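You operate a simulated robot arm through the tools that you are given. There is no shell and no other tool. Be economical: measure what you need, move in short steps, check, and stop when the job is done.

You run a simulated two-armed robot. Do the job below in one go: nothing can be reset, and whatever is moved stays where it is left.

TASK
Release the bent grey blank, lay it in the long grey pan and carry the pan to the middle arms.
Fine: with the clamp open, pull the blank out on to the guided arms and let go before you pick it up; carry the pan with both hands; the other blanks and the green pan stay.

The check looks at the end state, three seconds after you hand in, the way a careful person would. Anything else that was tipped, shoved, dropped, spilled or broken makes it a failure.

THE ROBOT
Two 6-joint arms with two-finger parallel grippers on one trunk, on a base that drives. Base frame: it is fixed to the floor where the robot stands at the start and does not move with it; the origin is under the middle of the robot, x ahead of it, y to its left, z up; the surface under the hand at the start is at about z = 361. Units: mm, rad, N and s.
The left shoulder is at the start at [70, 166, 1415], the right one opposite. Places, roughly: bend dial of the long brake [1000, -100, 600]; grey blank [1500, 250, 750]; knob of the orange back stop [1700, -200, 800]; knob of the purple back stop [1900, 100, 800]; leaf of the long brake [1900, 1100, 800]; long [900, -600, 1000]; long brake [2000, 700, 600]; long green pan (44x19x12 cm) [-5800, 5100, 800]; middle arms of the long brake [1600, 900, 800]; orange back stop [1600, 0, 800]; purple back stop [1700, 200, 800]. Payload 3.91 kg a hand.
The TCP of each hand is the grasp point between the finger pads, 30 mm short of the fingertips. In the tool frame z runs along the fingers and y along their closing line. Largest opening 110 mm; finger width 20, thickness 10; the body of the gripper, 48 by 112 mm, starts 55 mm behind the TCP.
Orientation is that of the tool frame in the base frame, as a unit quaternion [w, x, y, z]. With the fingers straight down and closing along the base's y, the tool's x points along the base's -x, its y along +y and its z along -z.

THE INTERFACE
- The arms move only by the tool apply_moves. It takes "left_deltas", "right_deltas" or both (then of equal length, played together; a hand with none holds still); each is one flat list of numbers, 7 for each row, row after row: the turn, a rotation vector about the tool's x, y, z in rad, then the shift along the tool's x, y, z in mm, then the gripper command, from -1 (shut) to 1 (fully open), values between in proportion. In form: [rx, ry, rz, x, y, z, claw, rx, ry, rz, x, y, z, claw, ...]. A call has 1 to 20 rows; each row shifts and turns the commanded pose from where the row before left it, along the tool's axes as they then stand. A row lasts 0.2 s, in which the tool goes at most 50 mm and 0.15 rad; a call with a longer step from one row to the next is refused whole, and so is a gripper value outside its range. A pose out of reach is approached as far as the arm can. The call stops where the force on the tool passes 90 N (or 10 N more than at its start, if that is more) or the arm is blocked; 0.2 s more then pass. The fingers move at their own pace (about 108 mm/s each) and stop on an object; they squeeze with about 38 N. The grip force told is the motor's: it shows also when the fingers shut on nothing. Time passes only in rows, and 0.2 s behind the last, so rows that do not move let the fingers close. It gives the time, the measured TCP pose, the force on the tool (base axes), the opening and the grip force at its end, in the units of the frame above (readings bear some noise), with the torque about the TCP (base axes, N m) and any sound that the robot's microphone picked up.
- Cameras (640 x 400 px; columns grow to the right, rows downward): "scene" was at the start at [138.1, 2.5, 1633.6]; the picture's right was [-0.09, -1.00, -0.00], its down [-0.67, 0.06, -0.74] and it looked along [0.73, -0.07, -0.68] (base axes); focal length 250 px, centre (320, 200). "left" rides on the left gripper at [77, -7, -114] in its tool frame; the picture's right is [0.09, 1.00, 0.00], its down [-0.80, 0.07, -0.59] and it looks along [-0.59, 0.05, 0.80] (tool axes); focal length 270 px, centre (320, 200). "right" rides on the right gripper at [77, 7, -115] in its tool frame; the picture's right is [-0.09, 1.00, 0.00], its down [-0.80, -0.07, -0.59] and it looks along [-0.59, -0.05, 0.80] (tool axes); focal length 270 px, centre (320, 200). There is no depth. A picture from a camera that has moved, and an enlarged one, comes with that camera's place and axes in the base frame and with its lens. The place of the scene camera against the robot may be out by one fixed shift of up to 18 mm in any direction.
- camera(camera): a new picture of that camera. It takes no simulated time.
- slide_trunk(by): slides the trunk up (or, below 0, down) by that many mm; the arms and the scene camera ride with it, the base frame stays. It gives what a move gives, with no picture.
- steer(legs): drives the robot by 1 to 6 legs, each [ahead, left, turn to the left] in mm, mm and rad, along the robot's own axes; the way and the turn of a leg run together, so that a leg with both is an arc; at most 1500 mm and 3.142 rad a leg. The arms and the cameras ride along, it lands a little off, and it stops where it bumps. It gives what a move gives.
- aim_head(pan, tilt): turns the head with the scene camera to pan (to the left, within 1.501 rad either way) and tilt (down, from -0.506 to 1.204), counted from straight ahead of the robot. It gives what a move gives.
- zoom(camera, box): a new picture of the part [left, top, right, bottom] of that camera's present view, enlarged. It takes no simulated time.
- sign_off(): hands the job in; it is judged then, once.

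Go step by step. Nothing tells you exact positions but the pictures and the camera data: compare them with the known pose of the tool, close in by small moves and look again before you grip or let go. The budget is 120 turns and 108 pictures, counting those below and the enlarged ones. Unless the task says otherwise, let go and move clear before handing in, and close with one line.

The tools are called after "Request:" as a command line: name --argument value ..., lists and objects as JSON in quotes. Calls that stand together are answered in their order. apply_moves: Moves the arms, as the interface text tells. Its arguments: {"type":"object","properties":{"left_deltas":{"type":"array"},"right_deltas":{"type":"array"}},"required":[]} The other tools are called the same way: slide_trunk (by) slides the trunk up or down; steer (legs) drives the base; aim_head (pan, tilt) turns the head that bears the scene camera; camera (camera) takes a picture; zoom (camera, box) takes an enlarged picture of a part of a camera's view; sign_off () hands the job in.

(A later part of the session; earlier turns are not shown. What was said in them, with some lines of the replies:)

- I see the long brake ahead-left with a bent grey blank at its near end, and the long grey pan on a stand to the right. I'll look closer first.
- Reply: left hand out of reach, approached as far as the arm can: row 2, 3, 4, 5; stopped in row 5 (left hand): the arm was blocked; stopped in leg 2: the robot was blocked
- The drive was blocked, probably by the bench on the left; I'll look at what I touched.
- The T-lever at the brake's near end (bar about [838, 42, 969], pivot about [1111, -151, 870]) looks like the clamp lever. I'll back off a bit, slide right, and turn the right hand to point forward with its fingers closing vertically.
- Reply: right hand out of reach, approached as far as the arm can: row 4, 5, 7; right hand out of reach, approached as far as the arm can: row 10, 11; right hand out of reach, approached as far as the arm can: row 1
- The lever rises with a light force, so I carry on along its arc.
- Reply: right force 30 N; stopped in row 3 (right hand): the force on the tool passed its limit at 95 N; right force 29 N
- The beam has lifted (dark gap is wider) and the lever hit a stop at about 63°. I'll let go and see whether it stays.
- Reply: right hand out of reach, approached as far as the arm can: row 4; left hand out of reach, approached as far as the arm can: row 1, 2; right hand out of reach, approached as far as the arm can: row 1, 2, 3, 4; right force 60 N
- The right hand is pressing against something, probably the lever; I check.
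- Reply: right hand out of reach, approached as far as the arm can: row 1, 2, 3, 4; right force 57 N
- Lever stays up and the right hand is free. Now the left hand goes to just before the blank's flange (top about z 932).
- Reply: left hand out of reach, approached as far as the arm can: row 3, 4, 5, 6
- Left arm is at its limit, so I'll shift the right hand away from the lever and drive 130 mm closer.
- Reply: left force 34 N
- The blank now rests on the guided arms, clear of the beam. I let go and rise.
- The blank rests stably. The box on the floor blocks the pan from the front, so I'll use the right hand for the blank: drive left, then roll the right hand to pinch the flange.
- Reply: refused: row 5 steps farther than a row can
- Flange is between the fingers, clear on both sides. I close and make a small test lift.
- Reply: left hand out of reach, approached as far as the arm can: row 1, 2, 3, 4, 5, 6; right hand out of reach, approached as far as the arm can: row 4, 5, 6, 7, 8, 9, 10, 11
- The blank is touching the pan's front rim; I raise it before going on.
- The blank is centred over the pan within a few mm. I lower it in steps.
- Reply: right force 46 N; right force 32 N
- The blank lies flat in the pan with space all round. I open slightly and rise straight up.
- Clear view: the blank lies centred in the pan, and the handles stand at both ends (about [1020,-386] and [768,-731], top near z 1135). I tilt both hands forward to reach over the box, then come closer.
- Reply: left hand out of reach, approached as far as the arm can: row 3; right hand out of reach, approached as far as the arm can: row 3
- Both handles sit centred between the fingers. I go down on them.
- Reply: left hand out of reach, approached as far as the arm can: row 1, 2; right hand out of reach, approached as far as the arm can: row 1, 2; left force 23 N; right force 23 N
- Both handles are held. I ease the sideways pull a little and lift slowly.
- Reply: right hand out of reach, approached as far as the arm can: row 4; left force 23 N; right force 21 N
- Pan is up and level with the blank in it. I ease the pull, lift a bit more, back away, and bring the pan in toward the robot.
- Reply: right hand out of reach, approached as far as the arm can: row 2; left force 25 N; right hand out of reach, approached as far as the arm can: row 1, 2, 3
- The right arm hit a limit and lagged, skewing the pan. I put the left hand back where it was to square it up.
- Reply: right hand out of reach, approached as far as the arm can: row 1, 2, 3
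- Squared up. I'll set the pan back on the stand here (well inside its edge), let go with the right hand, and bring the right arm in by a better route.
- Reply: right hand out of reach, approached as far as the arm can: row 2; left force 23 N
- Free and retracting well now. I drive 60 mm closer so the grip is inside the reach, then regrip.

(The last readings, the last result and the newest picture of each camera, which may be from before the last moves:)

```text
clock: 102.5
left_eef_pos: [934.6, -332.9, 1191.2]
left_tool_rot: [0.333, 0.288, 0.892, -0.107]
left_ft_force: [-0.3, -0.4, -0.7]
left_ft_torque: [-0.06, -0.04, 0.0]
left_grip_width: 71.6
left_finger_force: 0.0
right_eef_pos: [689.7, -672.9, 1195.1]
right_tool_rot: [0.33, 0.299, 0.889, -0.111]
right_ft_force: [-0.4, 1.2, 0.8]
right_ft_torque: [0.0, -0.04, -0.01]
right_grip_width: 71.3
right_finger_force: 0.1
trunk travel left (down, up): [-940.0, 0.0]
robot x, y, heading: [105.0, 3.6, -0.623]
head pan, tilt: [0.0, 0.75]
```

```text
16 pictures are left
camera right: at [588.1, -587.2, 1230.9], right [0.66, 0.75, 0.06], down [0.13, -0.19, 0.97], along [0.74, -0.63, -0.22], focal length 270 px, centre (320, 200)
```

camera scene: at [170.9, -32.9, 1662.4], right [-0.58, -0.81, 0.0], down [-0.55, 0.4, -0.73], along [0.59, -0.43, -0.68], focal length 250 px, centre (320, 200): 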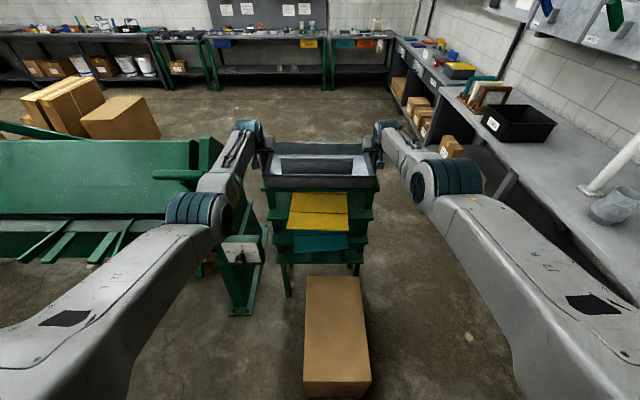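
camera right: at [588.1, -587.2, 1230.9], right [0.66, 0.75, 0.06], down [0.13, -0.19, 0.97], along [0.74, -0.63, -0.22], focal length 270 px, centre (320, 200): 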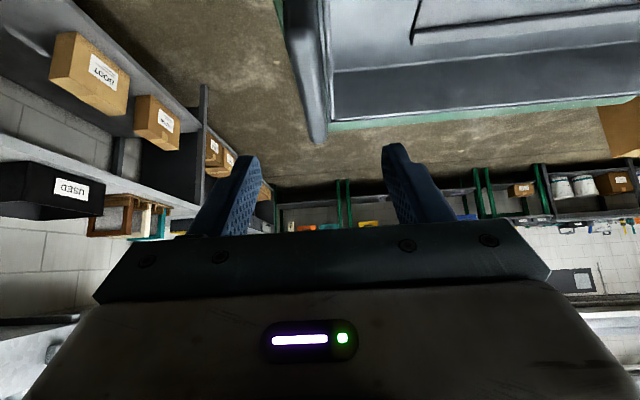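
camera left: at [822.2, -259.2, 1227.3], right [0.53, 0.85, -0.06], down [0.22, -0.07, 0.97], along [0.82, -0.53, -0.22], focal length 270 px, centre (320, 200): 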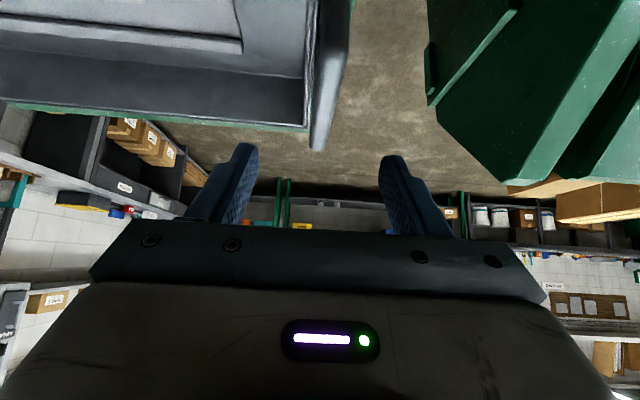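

Request:
apply_moves --left_deltas '[0, 0, 0, -21, 1.5, 18.2, 0.3, 0, 0, 0, 16.2, 0, 18.6, 0.3, 0, 0, 0, 16.2, 0, 18.6, 0.3, 0, 0, 0, 16.2, 0, 18.6, 0.3, 0, 0, 0, 0, 0, 0, 0.3]' --right_deltas '[0, 0, 0, -19.8, -3.3, 17.2, 0.3, 0, 0, 0, 17.1, 0, 19.6, 0.3, 0, 0, 0, 17.1, 0, 19.6, 0.3, 0, 0, 0, 17.1, 0, 19.6, 0.3, 0, 0, 0, 0, 0, 0, 0.3]'

Request:
apply_moves --left_deltas '[0, 0, 0, 0, 0, 0, 0, 0, 0, 0, 0, 0, 0, -0.4, 0, 0, 0, 0, 0, 0, -1, 0, 0, 0, 0, 0, 0, -1]' --right_deltas '[0, 0, 0, 0, 0, 0, 0, 0, 0, 0, 0, 0, 0, -0.4, 0, 0, 0, 0, 0, 0, -1, 0, 0, 0, 0, 0, 0, -1]'

```text
clock: 103.7
left_eef_pos: [964.6, -354.6, 1112.9]
left_tool_rot: [0.332, 0.288, 0.892, -0.107]
left_ft_force: [4.5, -5.8, 13.6]
left_ft_torque: [0.58, 0.74, 0.1]
left_grip_width: 71.2
left_finger_force: 0.1
right_eef_pos: [718.2, -693.9, 1113.3]
right_tool_rot: [0.33, 0.299, 0.889, -0.111]
right_ft_force: [8.6, -4.9, 20.3]
right_ft_torque: [0.76, 1.09, 0.02]
right_grip_width: 71.8
right_finger_force: 0.1
trunk travel left (down, up): [-940.0, 0.0]
robot x, y, heading: [103.3, 2.4, -0.62]
head pan, tilt: [0.0, 0.75]
```

```text
clock: 104.7
left_eef_pos: [960.0, -355.5, 1114.3]
left_tool_rot: [0.33, 0.289, 0.892, -0.11]
left_ft_force: [-13.7, -27.0, 21.3]
left_ft_torque: [-0.45, 2.47, -1.59]
left_grip_width: 21.6
left_finger_force: 37.5
right_eef_pos: [716.1, -691.4, 1113.4]
right_tool_rot: [0.33, 0.299, 0.889, -0.108]
right_ft_force: [25.6, 13.3, 25.2]
right_ft_torque: [1.84, 0.55, 0.87]
right_grip_width: 21.1
right_finger_force: 38.2
trunk travel left (down, up): [-940.0, 0.0]
robot x, y, heading: [105.5, 3.8, -0.625]
head pan, tilt: [0.0, 0.75]
```

The inner fingertips touch the rim, so I reopen, rise 9 mm and close again.

Request:
apply_moves --left_deltas '[0, 0, 0, 0, 0, 0, -0.1, 0, 0, 0, 0, 0, 0, -0.1, 0, 0, 0, -6, 0, -7, -0.1, 0, 0, 0, 0, 0, 0, -0.5, 0, 0, 0, 0, 0, 0, -1, 0, 0, 0, 0, 0, 0, -1]' --right_deltas '[0, 0, 0, 0, 0, 0, -0.1, 0, 0, 0, 0, 0, 0, -0.1, 0, 0, 0, -6, 0, -7, -0.1, 0, 0, 0, 0, 0, 0, -0.5, 0, 0, 0, 0, 0, 0, -1, 0, 0, 0, 0, 0, 0, -1]'

Request:
zoom --camera "scene" --box '[220, 110, 420, 230]'

```text
clock: 106.1
left_eef_pos: [964.2, -359.4, 1116.6]
left_tool_rot: [0.326, 0.289, 0.894, -0.109]
left_ft_force: [-19.2, -24.4, -0.2]
left_ft_torque: [-1.38, 1.39, -1.36]
left_grip_width: 21.3
left_finger_force: 37.9
right_eef_pos: [720.6, -692.8, 1113.2]
right_tool_rot: [0.324, 0.299, 0.891, -0.106]
right_ft_force: [18.3, 23.7, 0.0]
right_ft_torque: [0.86, -1.23, 0.99]
right_grip_width: 21.0
right_finger_force: 38.1
trunk travel left (down, up): [-940.0, 0.0]
robot x, y, heading: [102.1, 6.0, -0.627]
head pan, tilt: [0.0, 0.75]
```

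```text
3.20 times, centred on (320, 170) of scene
camera zoom: at [217.9, -66.1, 1662.1], right [-0.58, -0.81, 0.0], down [-0.56, 0.4, -0.73], along [0.59, -0.43, -0.68], focal length 799 px, centre (320, 296)
```

zoom: 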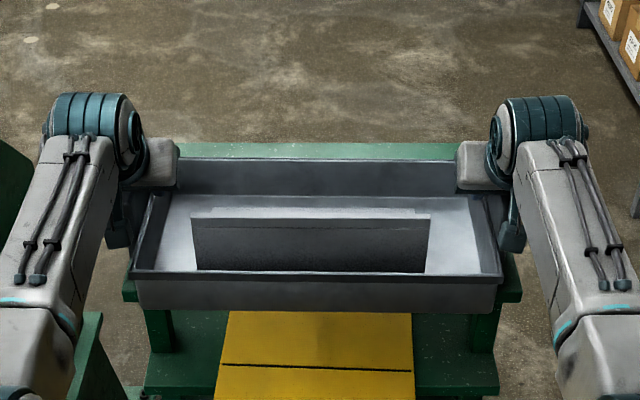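

Request:
apply_moves --left_deltas '[0, 0, 0, 0, 0, 0, -0.1, 0, 0, 0, 0, 0, 0, -0.1, 0, 0, 0, -7, 0, -8.5, -0.1, 0, 0, 0, 0, 0, 0, -0.1, 0, 0, 0, 0, 0, 0, -0.5, 0, 0, 0, 0, 0, 0, -1, 0, 0, 0, 0, 0, 0, -1]' --right_deltas '[0, 0, 0, 0, 0, 0, -0.1, 0, 0, 0, 0, 0, 0, -0.1, 0, 0, 0, -7, 0, -8.5, -0.1, 0, 0, 0, 0, 0, 0, -0.1, 0, 0, 0, 0, 0, 0, -0.5, 0, 0, 0, 0, 0, 0, -1, 0, 0, 0, 0, 0, 0, -1]'

Request:
zoom --camera "left" --box '[120, 0, 520, 250]'

```text
clock: 107.7
left_eef_pos: [966.8, -354.9, 1129.8]
left_tool_rot: [0.329, 0.288, 0.893, -0.106]
left_ft_force: [-0.7, -2.0, 1.5]
left_ft_torque: [-0.38, 0.85, -1.67]
left_grip_width: 14.6
left_finger_force: 38.5
right_eef_pos: [717.6, -693.8, 1129.8]
right_tool_rot: [0.326, 0.299, 0.89, -0.11]
right_ft_force: [1.4, 2.5, 0.5]
right_ft_torque: [0.67, -0.39, 1.54]
right_grip_width: 13.9
right_finger_force: 37.6
trunk travel left (down, up): [-940.0, 0.0]
robot x, y, heading: [102.3, 6.5, -0.623]
head pan, tilt: [0.0, 0.75]
```

```text
1.60 times, centred on (320, 125) of left
camera zoom: at [854.3, -280.9, 1166.7], right [0.53, 0.85, -0.06], down [0.22, -0.07, 0.97], along [0.82, -0.53, -0.23], focal length 432 px, centre (320, 320)
```

zoom: 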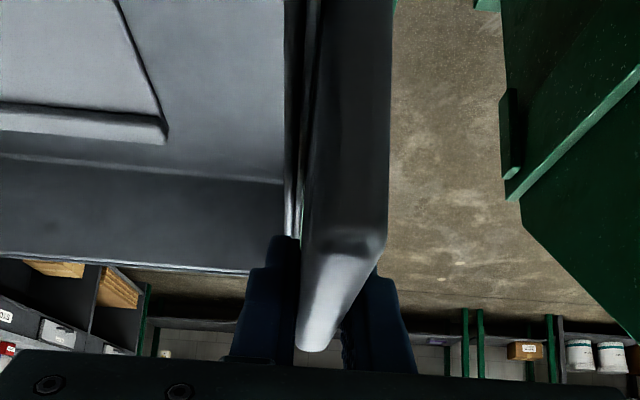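

Request:
apply_moves --left_deltas '[0, 0, 0, -6.5, 0, -7.6, -1, 0, 0, 0, -6.5, 0, -7.6, -1, 0, 0, 0, -6.5, 0, -7.6, -1, 0, 0, 0, -3.2, 0, -3.8, -1, 0, 0, 0, 0, 0, 0, -1]' --right_deltas '[0, 0, 0, -6.5, 0, -7.6, -1, 0, 0, 0, -6.5, 0, -7.6, -1, 0, 0, 0, -6.5, 0, -7.6, -1, 0, 0, 0, -3.2, 0, -3.8, -1, 0, 0, 0, 0, 0, 0, -1]'

Request:
zoom --camera "scene" --box '[220, 110, 420, 230]'

```text
clock: 108.9
left_eef_pos: [967.0, -356.3, 1162.5]
left_tool_rot: [0.326, 0.289, 0.894, -0.106]
left_ft_force: [-4.9, -6.5, -4.6]
left_ft_torque: [-0.86, 0.23, -1.45]
left_grip_width: 14.4
left_finger_force: 38.0
right_eef_pos: [718.5, -698.1, 1161.5]
right_tool_rot: [0.325, 0.3, 0.89, -0.109]
right_ft_force: [3.5, 6.1, -5.7]
right_ft_torque: [0.67, -0.41, 1.51]
right_grip_width: 14.2
right_finger_force: 37.7
trunk travel left (down, up): [-940.0, 0.0]
robot x, y, heading: [102.3, 2.6, -0.625]
head pan, tilt: [0.0, 0.75]
```

```text
3.20 times, centred on (320, 170) of scene
camera zoom: at [218.3, -66.7, 1662.3], right [-0.58, -0.81, 0.0], down [-0.56, 0.4, -0.73], along [0.59, -0.43, -0.68], focal length 799 px, centre (320, 296)
```

zoom: 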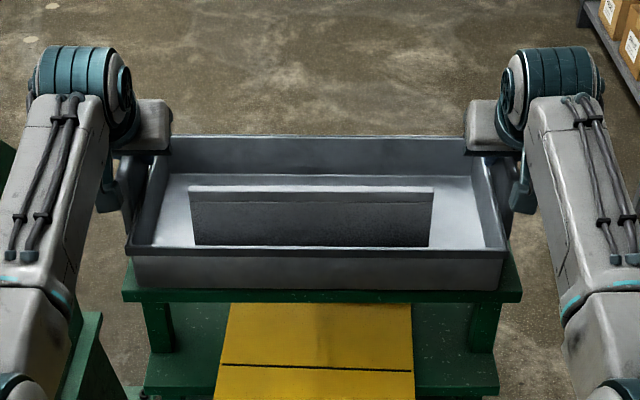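

Lifted evenly this time (about 5 N each). I retract both arms in small synced steps and check.

Request:
apply_moves --left_deltas '[0, 0, 0, 11.3, 0, -9.8, -1, 0, 0, 0, 11.3, 0, -9.8, -1, 0, 0, 0, 11.3, 0, -9.8, -1]' --right_deltas '[0, 0, 0, 11.3, 0, -9.8, -1, 0, 0, 0, 11.3, 0, -9.8, -1, 0, 0, 0, 11.3, 0, -9.8, -1]'

Request:
steer --legs '[[-60, 0, 0.015]]'

Request:
apply_moves --left_deltas '[0, 0, 0, 11.3, 0, -9.8, -1, 0, 0, 0, 11.3, 0, -9.8, -1, 0, 0, 0, 11.3, 0, -9.8, -1]' --right_deltas '[0, 0, 0, 11.3, 0, -9.8, -1, 0, 0, 0, 11.3, 0, -9.8, -1, 0, 0, 0, 11.3, 0, -9.8, -1]'

```text
clock: 109.7
left_eef_pos: [928.4, -329.4, 1164.1]
left_tool_rot: [0.329, 0.288, 0.893, -0.105]
left_ft_force: [2.3, 1.4, -6.6]
left_ft_torque: [-0.82, 0.08, -1.31]
left_grip_width: 14.2
left_finger_force: 38.5
right_eef_pos: [682.1, -672.4, 1161.5]
right_tool_rot: [0.325, 0.3, 0.89, -0.111]
right_ft_force: [-2.3, -2.0, -3.9]
right_ft_torque: [1.03, -0.52, 1.74]
right_grip_width: 14.5
right_finger_force: 38.2
trunk travel left (down, up): [-940.0, 0.0]
robot x, y, heading: [100.9, 3.0, -0.625]
head pan, tilt: [0.0, 0.75]
```

```text
clock: 110.7
left_eef_pos: [895.0, -291.0, 1152.4]
left_tool_rot: [0.324, 0.282, 0.898, -0.101]
left_ft_force: [7.2, 8.3, -7.6]
left_ft_torque: [-0.58, 0.25, -1.42]
left_grip_width: 14.2
left_finger_force: 37.6
right_eef_pos: [654.2, -637.2, 1151.3]
right_tool_rot: [0.321, 0.293, 0.894, -0.105]
right_ft_force: [-5.1, -10.0, -5.9]
right_ft_torque: [0.82, -0.76, 1.65]
right_grip_width: 14.5
right_finger_force: 37.9
trunk travel left (down, up): [-940.0, 0.0]
robot x, y, heading: [54.9, 35.1, -0.605]
head pan, tilt: [0.0, 0.75]
```

```text
clock: 111.5
left_eef_pos: [850.7, -259.9, 1164.1]
left_tool_rot: [0.328, 0.281, 0.896, -0.101]
left_ft_force: [6.0, 9.0, -5.1]
left_ft_torque: [-0.88, 0.43, -1.56]
left_grip_width: 13.9
left_finger_force: 38.2
right_eef_pos: [609.6, -603.9, 1162.6]
right_tool_rot: [0.326, 0.293, 0.892, -0.109]
right_ft_force: [-6.6, -8.9, -4.6]
right_ft_torque: [0.82, -0.66, 1.63]
right_grip_width: 14.7
right_finger_force: 38.1
trunk travel left (down, up): [-940.0, 0.0]
robot x, y, heading: [51.2, 33.1, -0.607]
head pan, tilt: [0.0, 0.75]
```

Request:
apply_moves --left_deltas '[0, 0, 0, 11.3, 0, -9.8, -1, 0, 0, 0, 11.3, 0, -9.8, -1, 0, 0, 0, 11.3, 0, -9.8, -1, 0, 0, 0, 11.3, 0, -9.8, -1]' --right_deltas '[0, 0, 0, 11.3, 0, -9.8, -1, 0, 0, 0, 11.3, 0, -9.8, -1, 0, 0, 0, 11.3, 0, -9.8, -1, 0, 0, 0, 11.3, 0, -9.8, -1]'

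Request:
apply_moves --left_deltas '[0, 0, 0, 11.3, 0, -9.8, -1, 0, 0, 0, 11.3, 0, -9.8, -1, 0, 0, 0, 11.3, 0, -9.8, -1]' --right_deltas '[0, 0, 0, 11.3, 0, -9.8, -1, 0, 0, 0, 11.3, 0, -9.8, -1, 0, 0, 0, 11.3, 0, -9.8, -1]'

Request:
camera --camera "scene"

```text
clock: 112.5
left_eef_pos: [801.1, -222.5, 1163.0]
left_tool_rot: [0.329, 0.282, 0.895, -0.102]
left_ft_force: [9.6, 12.7, -5.3]
left_ft_torque: [-0.72, 0.37, -1.42]
left_grip_width: 14.3
left_finger_force: 38.3
right_eef_pos: [561.3, -567.2, 1163.7]
right_tool_rot: [0.326, 0.294, 0.892, -0.109]
right_ft_force: [-9.7, -13.1, -4.4]
right_ft_torque: [0.85, -0.74, 1.73]
right_grip_width: 14.5
right_finger_force: 38.3
trunk travel left (down, up): [-940.0, 0.0]
robot x, y, heading: [50.8, 36.7, -0.605]
head pan, tilt: [0.0, 0.75]
```

```text
clock: 113.3
left_eef_pos: [764.1, -195.4, 1164.1]
left_tool_rot: [0.33, 0.281, 0.896, -0.101]
left_ft_force: [17.2, 23.6, -5.1]
left_ft_torque: [-0.79, 0.32, -1.49]
left_grip_width: 13.9
left_finger_force: 38.1
right_eef_pos: [525.5, -539.7, 1162.1]
right_tool_rot: [0.325, 0.293, 0.892, -0.109]
right_ft_force: [-15.8, -23.8, -5.2]
right_ft_torque: [0.8, -0.59, 1.67]
right_grip_width: 14.9
right_finger_force: 38.0
trunk travel left (down, up): [-940.0, 0.0]
robot x, y, heading: [54.0, 37.4, -0.606]
head pan, tilt: [0.0, 0.75]
```

```text
12 pictures are left
camera scene: at [170.8, -30.4, 1662.5], right [-0.57, -0.82, 0.0], down [-0.56, 0.39, -0.73], along [0.6, -0.42, -0.68], focal length 250 px, centre (320, 200)
```

scene: 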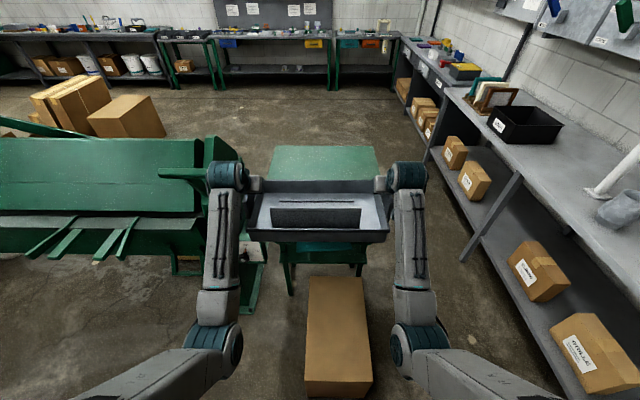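

Both arms track well. I ease the squeeze and bring the pan further in and down along the tool axis.

Request:
apply_moves --left_deltas '[0, 0, 0, 0, 2, 0, -1, 0, 0, 0, 13.4, 0, 0.2, -1, 0, 0, 0, 13.4, 0, 0.2, -1, 0, 0, 0, 13.4, 0, 0.2, -1, 0, 0, 0, 13.4, 0, 0.2, -1]' --right_deltas '[0, 0, 0, 0, -2, 0, -1, 0, 0, 0, 13.4, 0, 0.2, -1, 0, 0, 0, 13.4, 0, 0.2, -1, 0, 0, 0, 13.4, 0, 0.2, -1, 0, 0, 0, 13.4, 0, 0.2, -1]'

Request:
apply_moves --left_deltas '[0, 0, 0, 0, 1, 0, -1, 0, 0, 0, 13.4, 0, 0.2, -1, 0, 0, 0, 13.4, 0, 0.2, -1, 0, 0, 0, 13.4, 0, 0.2, -1, 0, 0, 0, 13.4, 0, 0.2, -1]' --right_deltas '[0, 0, 0, 0, -1, 0, -1, 0, 0, 0, 13.4, 0, 0.2, -1, 0, 0, 0, 13.4, 0, 0.2, -1, 0, 0, 0, 13.4, 0, 0.2, -1, 0, 0, 0, 13.4, 0, 0.2, -1]'

```text
clock: 114.5
left_eef_pos: [732.3, -172.0, 1128.5]
left_tool_rot: [0.329, 0.281, 0.896, -0.103]
left_ft_force: [6.7, 9.0, -6.3]
left_ft_torque: [-0.71, 0.59, -1.47]
left_grip_width: 14.3
left_finger_force: 38.5
right_eef_pos: [490.8, -517.6, 1128.1]
right_tool_rot: [0.327, 0.293, 0.892, -0.108]
right_ft_force: [-5.6, -8.8, -4.8]
right_ft_torque: [0.64, -0.79, 1.68]
right_grip_width: 14.4
right_finger_force: 38.4
trunk travel left (down, up): [-940.0, 0.0]
robot x, y, heading: [56.5, 36.3, -0.604]
head pan, tilt: [0.0, 0.75]
```

```text
clock: 115.7
left_eef_pos: [698.7, -148.6, 1094.4]
left_tool_rot: [0.329, 0.281, 0.896, -0.102]
left_ft_force: [-0.8, 0.1, -5.7]
left_ft_torque: [-0.7, 0.5, -1.42]
left_grip_width: 14.0
left_finger_force: 38.3
right_eef_pos: [456.8, -492.6, 1093.4]
right_tool_rot: [0.325, 0.293, 0.893, -0.107]
right_ft_force: [0.9, 1.0, -3.4]
right_ft_torque: [0.77, -0.87, 1.7]
right_grip_width: 14.5
right_finger_force: 38.4
trunk travel left (down, up): [-940.0, 0.0]
robot x, y, heading: [53.3, 35.2, -0.608]
head pan, tilt: [0.0, 0.75]
```

Request:
steer --legs '[[35, 0, 0], [0, 700, 0]]'

```text
clock: 119.9
left_eef_pos: [1124.2, 395.3, 1093.9]
left_tool_rot: [0.328, 0.285, 0.895, -0.103]
left_ft_force: [1.4, 0.7, -6.2]
left_ft_torque: [-0.69, 0.32, -1.43]
left_grip_width: 13.9
left_finger_force: 38.0
right_eef_pos: [882.3, 49.8, 1092.6]
right_tool_rot: [0.326, 0.295, 0.892, -0.107]
right_ft_force: [-0.8, -1.4, -4.2]
right_ft_torque: [0.87, -0.69, 1.71]
right_grip_width: 14.5
right_finger_force: 37.1
trunk travel left (down, up): [-940.0, 0.0]
robot x, y, heading: [478.8, 585.7, -0.619]
head pan, tilt: [0.0, 0.75]
```

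Request:
steer --legs '[[0, 840, 0]]'

Request:
camera --camera "scene"

```text
clock: 123.8
left_eef_pos: [1559.2, 1033.7, 1092.7]
left_tool_rot: [0.328, 0.272, 0.899, -0.1]
left_ft_force: [3.0, 5.2, -4.4]
left_ft_torque: [-0.78, 0.49, -1.51]
left_grip_width: 13.9
left_finger_force: 37.9
right_eef_pos: [1327.6, 684.5, 1091.9]
right_tool_rot: [0.326, 0.28, 0.897, -0.104]
right_ft_force: [-2.7, -3.7, -4.9]
right_ft_torque: [0.69, -0.72, 1.61]
right_grip_width: 14.6
right_finger_force: 37.8
trunk travel left (down, up): [-940.0, 0.0]
robot x, y, heading: [913.3, 1204.9, -0.583]
head pan, tilt: [0.0, 0.75]
stopped in leg 1: the robot was blocked; the commanded pose is now the measured one
```

```text
11 pictures are left
camera scene: at [1029.7, 1141.1, 1662.6], right [-0.55, -0.83, 0.0], down [-0.57, 0.38, -0.73], along [0.61, -0.4, -0.68], focal length 250 px, centre (320, 200)
```

scene: 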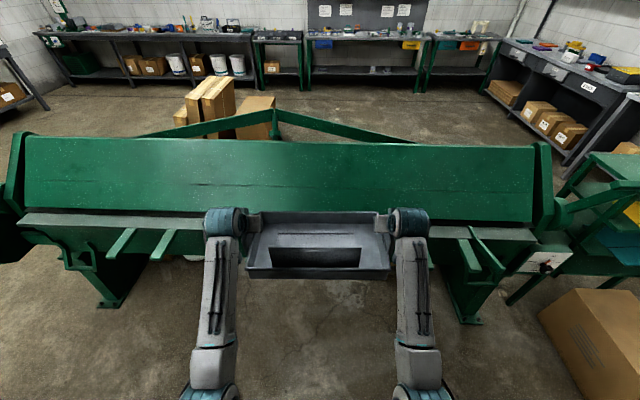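

Stopped near the goal by something on the bench side. I move forward a bit and look left before going on.

Request:
steer --legs '[[60, 0, -0.035]]'

Request:
aim_head --pan 1.45 --tilt 0.9

Request:
camera --camera "scene"

```text
clock: 124.8
left_eef_pos: [1598.6, 982.4, 1098.2]
left_tool_rot: [0.33, 0.286, 0.893, -0.106]
left_ft_force: [3.1, 3.7, -5.5]
left_ft_torque: [-0.61, 0.29, -1.4]
left_grip_width: 14.2
left_finger_force: 37.4
right_eef_pos: [1353.8, 640.3, 1096.9]
right_tool_rot: [0.327, 0.297, 0.89, -0.111]
right_ft_force: [-3.9, -3.1, -3.0]
right_ft_torque: [0.85, -0.72, 1.67]
right_grip_width: 14.3
right_finger_force: 38.2
trunk travel left (down, up): [-940.0, 0.0]
robot x, y, heading: [961.8, 1171.9, -0.617]
head pan, tilt: [0.0, 0.75]
```

```text
clock: 126.3
left_eef_pos: [1604.8, 977.4, 1092.6]
left_tool_rot: [0.326, 0.288, 0.895, -0.105]
left_ft_force: [3.6, 4.3, -6.9]
left_ft_torque: [-0.64, 0.28, -1.4]
left_grip_width: 14.3
left_finger_force: 38.6
right_eef_pos: [1361.0, 634.9, 1091.1]
right_tool_rot: [0.323, 0.297, 0.892, -0.109]
right_ft_force: [-3.5, -4.0, -5.4]
right_ft_torque: [0.87, -0.73, 1.66]
right_grip_width: 14.6
right_finger_force: 37.9
trunk travel left (down, up): [-940.0, 0.0]
robot x, y, heading: [963.1, 1169.0, -0.614]
head pan, tilt: [1.45, 0.901]
```

```text
10 pictures are left
camera scene: at [1062.5, 1204.8, 1650.5], right [0.74, -0.67, 0.0], down [-0.53, -0.58, -0.62], along [0.42, 0.46, -0.78], focal length 250 px, centre (320, 200)
```

scene: 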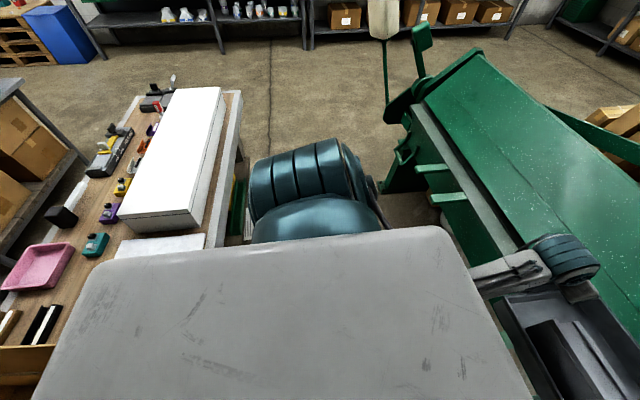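

Request:
steer --legs '[[0, 97, 0]]'

Request:
aim_head --pan 0 --tilt 0.95

Request:
camera --camera "scene"

Request:
camera --camera "left"

```text
clock: 127.5
left_eef_pos: [1658.1, 1053.1, 1093.9]
left_tool_rot: [0.327, 0.288, 0.894, -0.103]
left_ft_force: [2.9, 3.3, -6.1]
left_ft_torque: [-0.63, 0.33, -1.4]
left_grip_width: 13.8
left_finger_force: 38.2
right_eef_pos: [1413.2, 708.7, 1091.1]
right_tool_rot: [0.326, 0.298, 0.891, -0.108]
right_ft_force: [-3.8, -4.9, -4.1]
right_ft_torque: [0.77, -0.76, 1.59]
right_grip_width: 14.7
right_finger_force: 37.5
trunk travel left (down, up): [-940.0, 0.0]
robot x, y, heading: [1019.8, 1251.4, -0.619]
head pan, tilt: [1.45, 0.901]
```

```text
clock: 129.0
left_eef_pos: [1659.0, 1056.3, 1092.3]
left_tool_rot: [0.327, 0.286, 0.895, -0.105]
left_ft_force: [3.1, 3.8, -5.9]
left_ft_torque: [-0.58, 0.24, -1.37]
left_grip_width: 14.1
left_finger_force: 38.1
right_eef_pos: [1416.4, 713.4, 1091.8]
right_tool_rot: [0.324, 0.297, 0.891, -0.11]
right_ft_force: [-3.9, -3.8, -4.2]
right_ft_torque: [0.85, -0.7, 1.69]
right_grip_width: 14.8
right_finger_force: 38.7
trunk travel left (down, up): [-940.0, 0.0]
robot x, y, heading: [1016.8, 1245.6, -0.622]
head pan, tilt: [0.0, 0.949]
```

```text
9 pictures are left
camera scene: at [1125.9, 1186.5, 1646.9], right [-0.58, -0.82, 0.0], down [-0.66, 0.47, -0.58], along [0.47, -0.34, -0.81], focal length 250 px, centre (320, 200)
```

scene: 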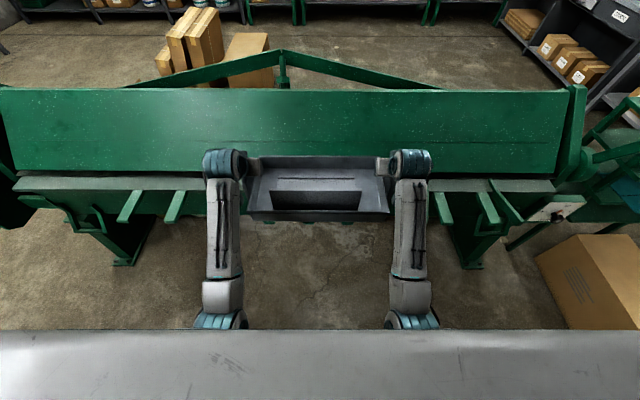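

```text
8 pictures are left
camera left: at [1548.4, 1129.2, 1130.6], right [0.52, 0.85, -0.06], down [0.23, -0.08, 0.97], along [0.82, -0.52, -0.23], focal length 270 px, centre (320, 200)
```

left: 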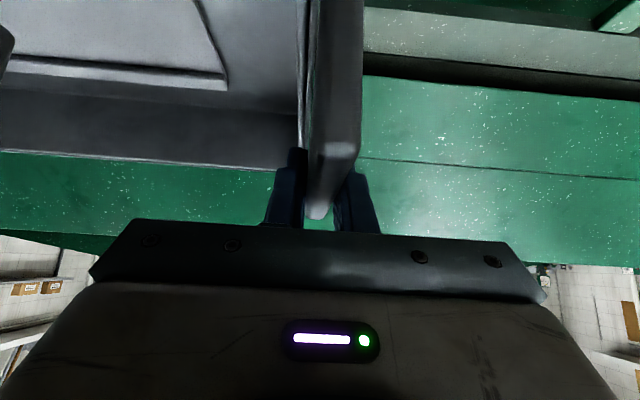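

Request:
zoom --camera "scene" --box '[200, 140, 440, 260]'

```text
2.67 times, centred on (320, 200) of scene
camera zoom: at [1125.9, 1186.5, 1646.9], right [-0.58, -0.82, 0.0], down [-0.66, 0.47, -0.58], along [0.47, -0.34, -0.81], focal length 666 px, centre (320, 200)
```

zoom: 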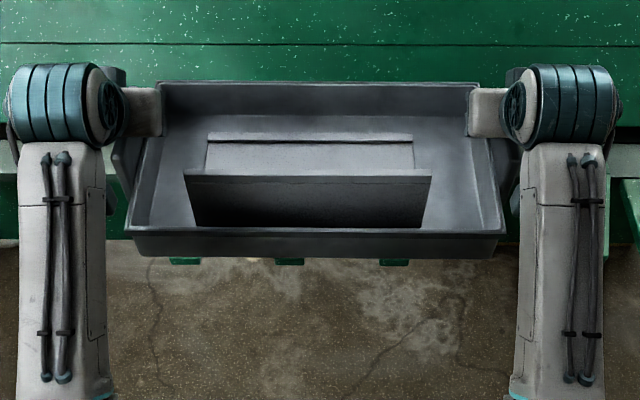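

Three arm tips show beneath the pan; their centre is about 36 mm further left. I shift there, go slightly forward, and start lowering with the trunk.

Request:
steer --legs '[[44, 36, 0]]'

Request:
slide_trunk --by -100

Request:
zoom --camera "scene" --box '[200, 140, 440, 280]'

```text
clock: 130.0
left_eef_pos: [1706.8, 1057.3, 1097.8]
left_tool_rot: [0.329, 0.287, 0.893, -0.103]
left_ft_force: [2.8, 3.7, -6.9]
left_ft_torque: [-0.43, 0.12, -1.22]
left_grip_width: 14.3
left_finger_force: 37.9
right_eef_pos: [1461.7, 715.6, 1093.7]
right_tool_rot: [0.327, 0.298, 0.89, -0.109]
right_ft_force: [-5.0, -3.5, -3.2]
right_ft_torque: [0.92, -0.74, 1.72]
right_grip_width: 14.5
right_finger_force: 38.1
trunk travel left (down, up): [-940.0, 0.0]
robot x, y, heading: [1076.0, 1254.0, -0.622]
head pan, tilt: [0.0, 0.949]
```

```text
clock: 131.3
left_eef_pos: [1714.9, 1058.1, 992.2]
left_tool_rot: [0.326, 0.287, 0.894, -0.107]
left_ft_force: [4.3, 3.9, -6.3]
left_ft_torque: [-0.55, 0.21, -1.32]
left_grip_width: 13.8
left_finger_force: 38.2
right_eef_pos: [1469.9, 716.3, 990.8]
right_tool_rot: [0.324, 0.298, 0.891, -0.111]
right_ft_force: [-3.7, -2.8, -2.7]
right_ft_torque: [0.88, -0.71, 1.65]
right_grip_width: 14.2
right_finger_force: 38.6
trunk travel left (down, up): [-840.0, 100.0]
robot x, y, heading: [1072.9, 1250.8, -0.618]
head pan, tilt: [0.0, 0.949]
```

```text
2.67 times, centred on (320, 210) of scene
camera zoom: at [1180.8, 1189.3, 1547.0], right [-0.58, -0.81, 0.0], down [-0.66, 0.47, -0.58], along [0.47, -0.34, -0.81], focal length 666 px, centre (320, 173)
```

zoom: 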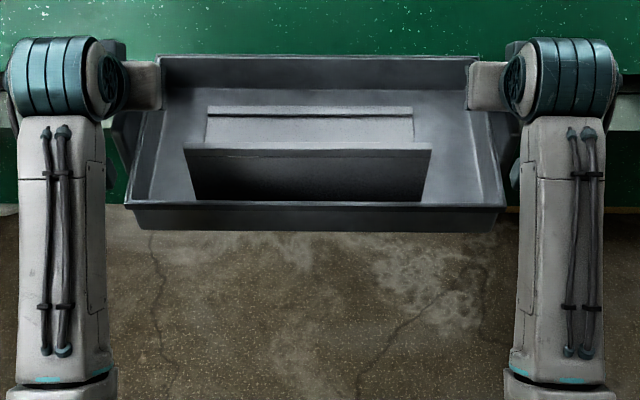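

Request:
slide_trunk --by -45

Request:
slide_trunk --by -8

Request:
zoom --camera "scene" --box '[200, 140, 440, 280]'

```text
clock: 132.2
left_eef_pos: [1714.1, 1059.0, 947.3]
left_tool_rot: [0.326, 0.287, 0.895, -0.105]
left_ft_force: [4.6, 3.9, -6.4]
left_ft_torque: [-0.51, 0.22, -1.31]
left_grip_width: 14.0
left_finger_force: 38.1
right_eef_pos: [1471.0, 716.4, 946.7]
right_tool_rot: [0.323, 0.297, 0.892, -0.11]
right_ft_force: [-3.8, -3.2, -3.7]
right_ft_torque: [0.85, -0.77, 1.63]
right_grip_width: 14.3
right_finger_force: 38.0
trunk travel left (down, up): [-795.0, 145.0]
robot x, y, heading: [1076.6, 1251.6, -0.62]
head pan, tilt: [0.0, 0.949]
```

```text
clock: 132.8
left_eef_pos: [1714.4, 1058.5, 940.0]
left_tool_rot: [0.326, 0.286, 0.895, -0.104]
left_ft_force: [3.6, 3.4, -7.1]
left_ft_torque: [-0.54, 0.28, -1.33]
left_grip_width: 13.9
left_finger_force: 38.1
right_eef_pos: [1470.6, 716.0, 938.1]
right_tool_rot: [0.323, 0.298, 0.892, -0.11]
right_ft_force: [-3.4, -3.1, -4.0]
right_ft_torque: [0.78, -0.76, 1.64]
right_grip_width: 14.6
right_finger_force: 37.6
trunk travel left (down, up): [-787.0, 153.0]
robot x, y, heading: [1073.5, 1250.3, -0.619]
head pan, tilt: [0.0, 0.949]
```

```text
2.67 times, centred on (320, 210) of scene
camera zoom: at [1180.9, 1189.2, 1493.9], right [-0.58, -0.81, 0.0], down [-0.66, 0.47, -0.58], along [0.47, -0.34, -0.81], focal length 666 px, centre (320, 173)
```

zoom: 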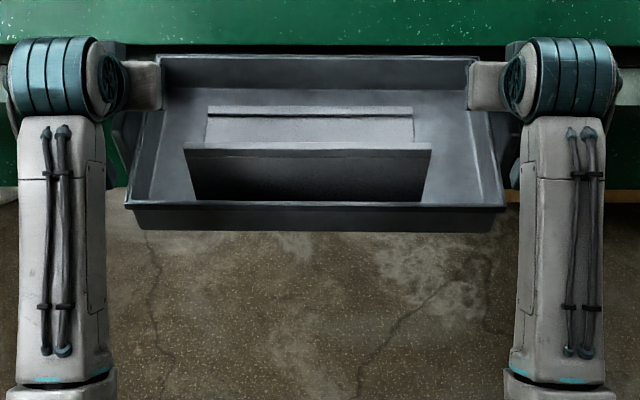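

Not yet in contact. I go on down in small steps, watching the force.

Request:
slide_trunk --by -5

Request:
slide_trunk --by -4

Request:
slide_trunk --by -4

```text
clock: 133.3
left_eef_pos: [1716.1, 1058.4, 933.9]
left_tool_rot: [0.325, 0.287, 0.895, -0.104]
left_ft_force: [3.8, 3.6, -6.3]
left_ft_torque: [-0.48, 0.3, -1.31]
left_grip_width: 13.9
left_finger_force: 37.8
right_eef_pos: [1470.8, 715.7, 933.1]
right_tool_rot: [0.322, 0.298, 0.892, -0.11]
right_ft_force: [-4.1, -3.6, -4.1]
right_ft_torque: [0.85, -0.77, 1.68]
right_grip_width: 14.4
right_finger_force: 38.0
trunk travel left (down, up): [-782.0, 158.0]
robot x, y, heading: [1069.9, 1255.0, -0.621]
head pan, tilt: [0.0, 0.949]
```

```text
clock: 133.8
left_eef_pos: [1715.2, 1058.9, 929.8]
left_tool_rot: [0.327, 0.287, 0.895, -0.104]
left_ft_force: [3.8, 3.6, -6.5]
left_ft_torque: [-0.48, 0.23, -1.3]
left_grip_width: 14.2
left_finger_force: 38.3
right_eef_pos: [1470.5, 715.8, 929.6]
right_tool_rot: [0.323, 0.298, 0.891, -0.11]
right_ft_force: [-3.4, -3.9, -3.8]
right_ft_torque: [0.85, -0.78, 1.61]
right_grip_width: 14.6
right_finger_force: 38.0
trunk travel left (down, up): [-778.0, 162.0]
robot x, y, heading: [1075.2, 1250.9, -0.619]
head pan, tilt: [0.0, 0.949]
```

```text
clock: 134.4
left_eef_pos: [1714.5, 1058.6, 930.6]
left_tool_rot: [0.329, 0.287, 0.893, -0.106]
left_ft_force: [6.7, -0.5, 5.8]
left_ft_torque: [-0.56, 0.32, -1.32]
left_grip_width: 14.0
left_finger_force: 37.9
right_eef_pos: [1470.0, 714.7, 928.9]
right_tool_rot: [0.325, 0.297, 0.891, -0.111]
right_ft_force: [1.5, -7.3, 14.3]
right_ft_torque: [1.42, 0.21, 1.76]
right_grip_width: 14.6
right_finger_force: 38.5
trunk travel left (down, up): [-774.0, 166.0]
robot x, y, heading: [1078.0, 1253.7, -0.619]
head pan, tilt: [0.0, 0.949]
```

Contact at the expected height on both sides. I open both grippers together, staying in place, and check.

Request:
apply_moves --left_deltas '[0, 0, 0, 0, 0, 0, -0.6, 0, 0, 0, 0, 0, 0, -0.2, 0, 0, 0, 0, 0, 0, 0.1, 0, 0, 0, 0, 0, 0, 0.1]' --right_deltas '[0, 0, 0, 0, 0, 0, -0.6, 0, 0, 0, 0, 0, 0, -0.2, 0, 0, 0, 0, 0, 0, 0.1, 0, 0, 0, 0, 0, 0, 0.1]'

Request:
zoom --camera "scene" --box '[200, 140, 440, 280]'

```text
clock: 135.4
left_eef_pos: [1714.0, 1059.9, 928.1]
left_tool_rot: [0.326, 0.287, 0.894, -0.105]
left_ft_force: [-1.6, 0.3, -0.4]
left_ft_torque: [0.0, 0.01, 0.0]
left_grip_width: 60.7
left_finger_force: 0.1
right_eef_pos: [1469.7, 717.4, 927.1]
right_tool_rot: [0.323, 0.297, 0.892, -0.11]
right_ft_force: [-0.5, 0.5, -0.7]
right_ft_torque: [-0.01, -0.01, -0.01]
right_grip_width: 60.4
right_finger_force: 0.1
trunk travel left (down, up): [-774.0, 166.0]
robot x, y, heading: [1073.8, 1253.1, -0.621]
head pan, tilt: [0.0, 0.949]
```

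```text
2.67 times, centred on (320, 210) of scene
camera zoom: at [1179.3, 1190.3, 1481.1], right [-0.58, -0.81, 0.0], down [-0.66, 0.47, -0.58], along [0.47, -0.34, -0.81], focal length 666 px, centre (320, 173)
```

zoom: 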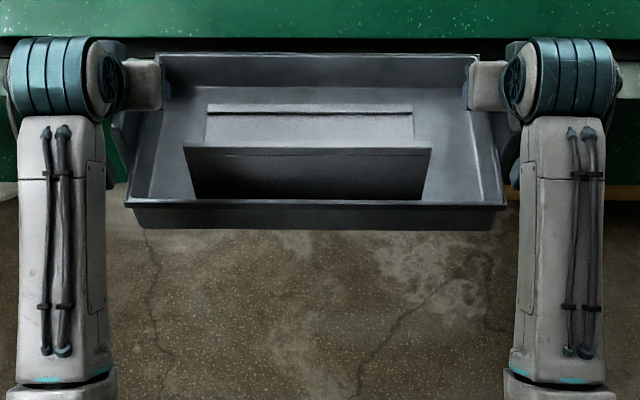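

The pan stands by itself. I raise the trunk to lift the hands clear, back off and look once more.

Request:
slide_trunk --by 130

Request:
steer --legs '[[-70, 0, 0]]'

Request:
camera --camera "scene"

```text
clock: 136.9
left_eef_pos: [1714.1, 1057.9, 1057.4]
left_tool_rot: [0.326, 0.287, 0.895, -0.105]
left_ft_force: [-0.5, 0.4, 0.5]
left_ft_torque: [0.0, -0.01, -0.02]
left_grip_width: 60.5
left_finger_force: 0.0
right_eef_pos: [1469.3, 716.9, 1055.2]
right_tool_rot: [0.324, 0.297, 0.891, -0.11]
right_ft_force: [0.3, 0.2, -0.4]
right_ft_torque: [0.01, 0.0, -0.02]
right_grip_width: 60.3
right_finger_force: 0.1
trunk travel left (down, up): [-904.0, 36.0]
robot x, y, heading: [1074.7, 1250.3, -0.62]
head pan, tilt: [0.0, 0.949]
```

```text
clock: 138.0
left_eef_pos: [1662.7, 1096.1, 1053.4]
left_tool_rot: [0.323, 0.288, 0.895, -0.105]
left_ft_force: [1.1, -0.8, -0.5]
left_ft_torque: [0.03, 0.01, 0.01]
left_grip_width: 60.6
left_finger_force: 0.0
right_eef_pos: [1418.6, 753.6, 1051.8]
right_tool_rot: [0.322, 0.297, 0.892, -0.109]
right_ft_force: [0.2, -0.1, 0.3]
right_ft_torque: [0.03, 0.02, 0.01]
right_grip_width: 60.2
right_finger_force: 0.1
trunk travel left (down, up): [-904.0, 36.0]
robot x, y, heading: [1016.5, 1292.9, -0.619]
head pan, tilt: [0.0, 0.949]
```

```text
3 pictures are left
camera scene: at [1130.5, 1225.1, 1610.2], right [-0.58, -0.81, 0.0], down [-0.66, 0.47, -0.58], along [0.47, -0.34, -0.82], focal length 250 px, centre (320, 200)
```

scene: 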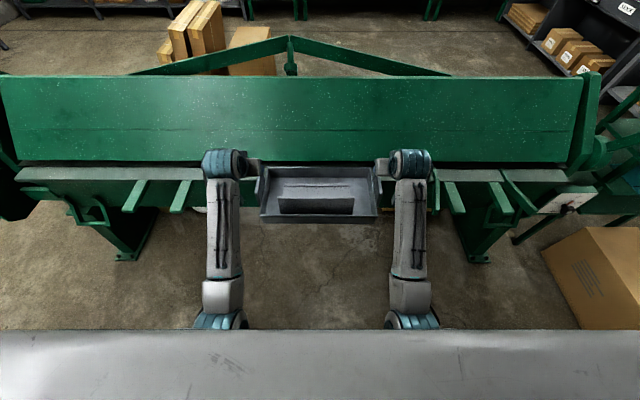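

The pan rests level on the middle arms with the bent blank in it, and both hands are clear. I hand in.

Request:
sign_off

```text
The job is handed in.
```

The bent grey blank is out of the clamp and lying in the long grey pan, and the pan is resting on the middle arms with both hands clear. It took two tries to carry: I set it back down once on its stand to regrip. The base also bumped twice on its left side, at the bench; nothing there looked moved. The green pan and the other blanks were never touched.
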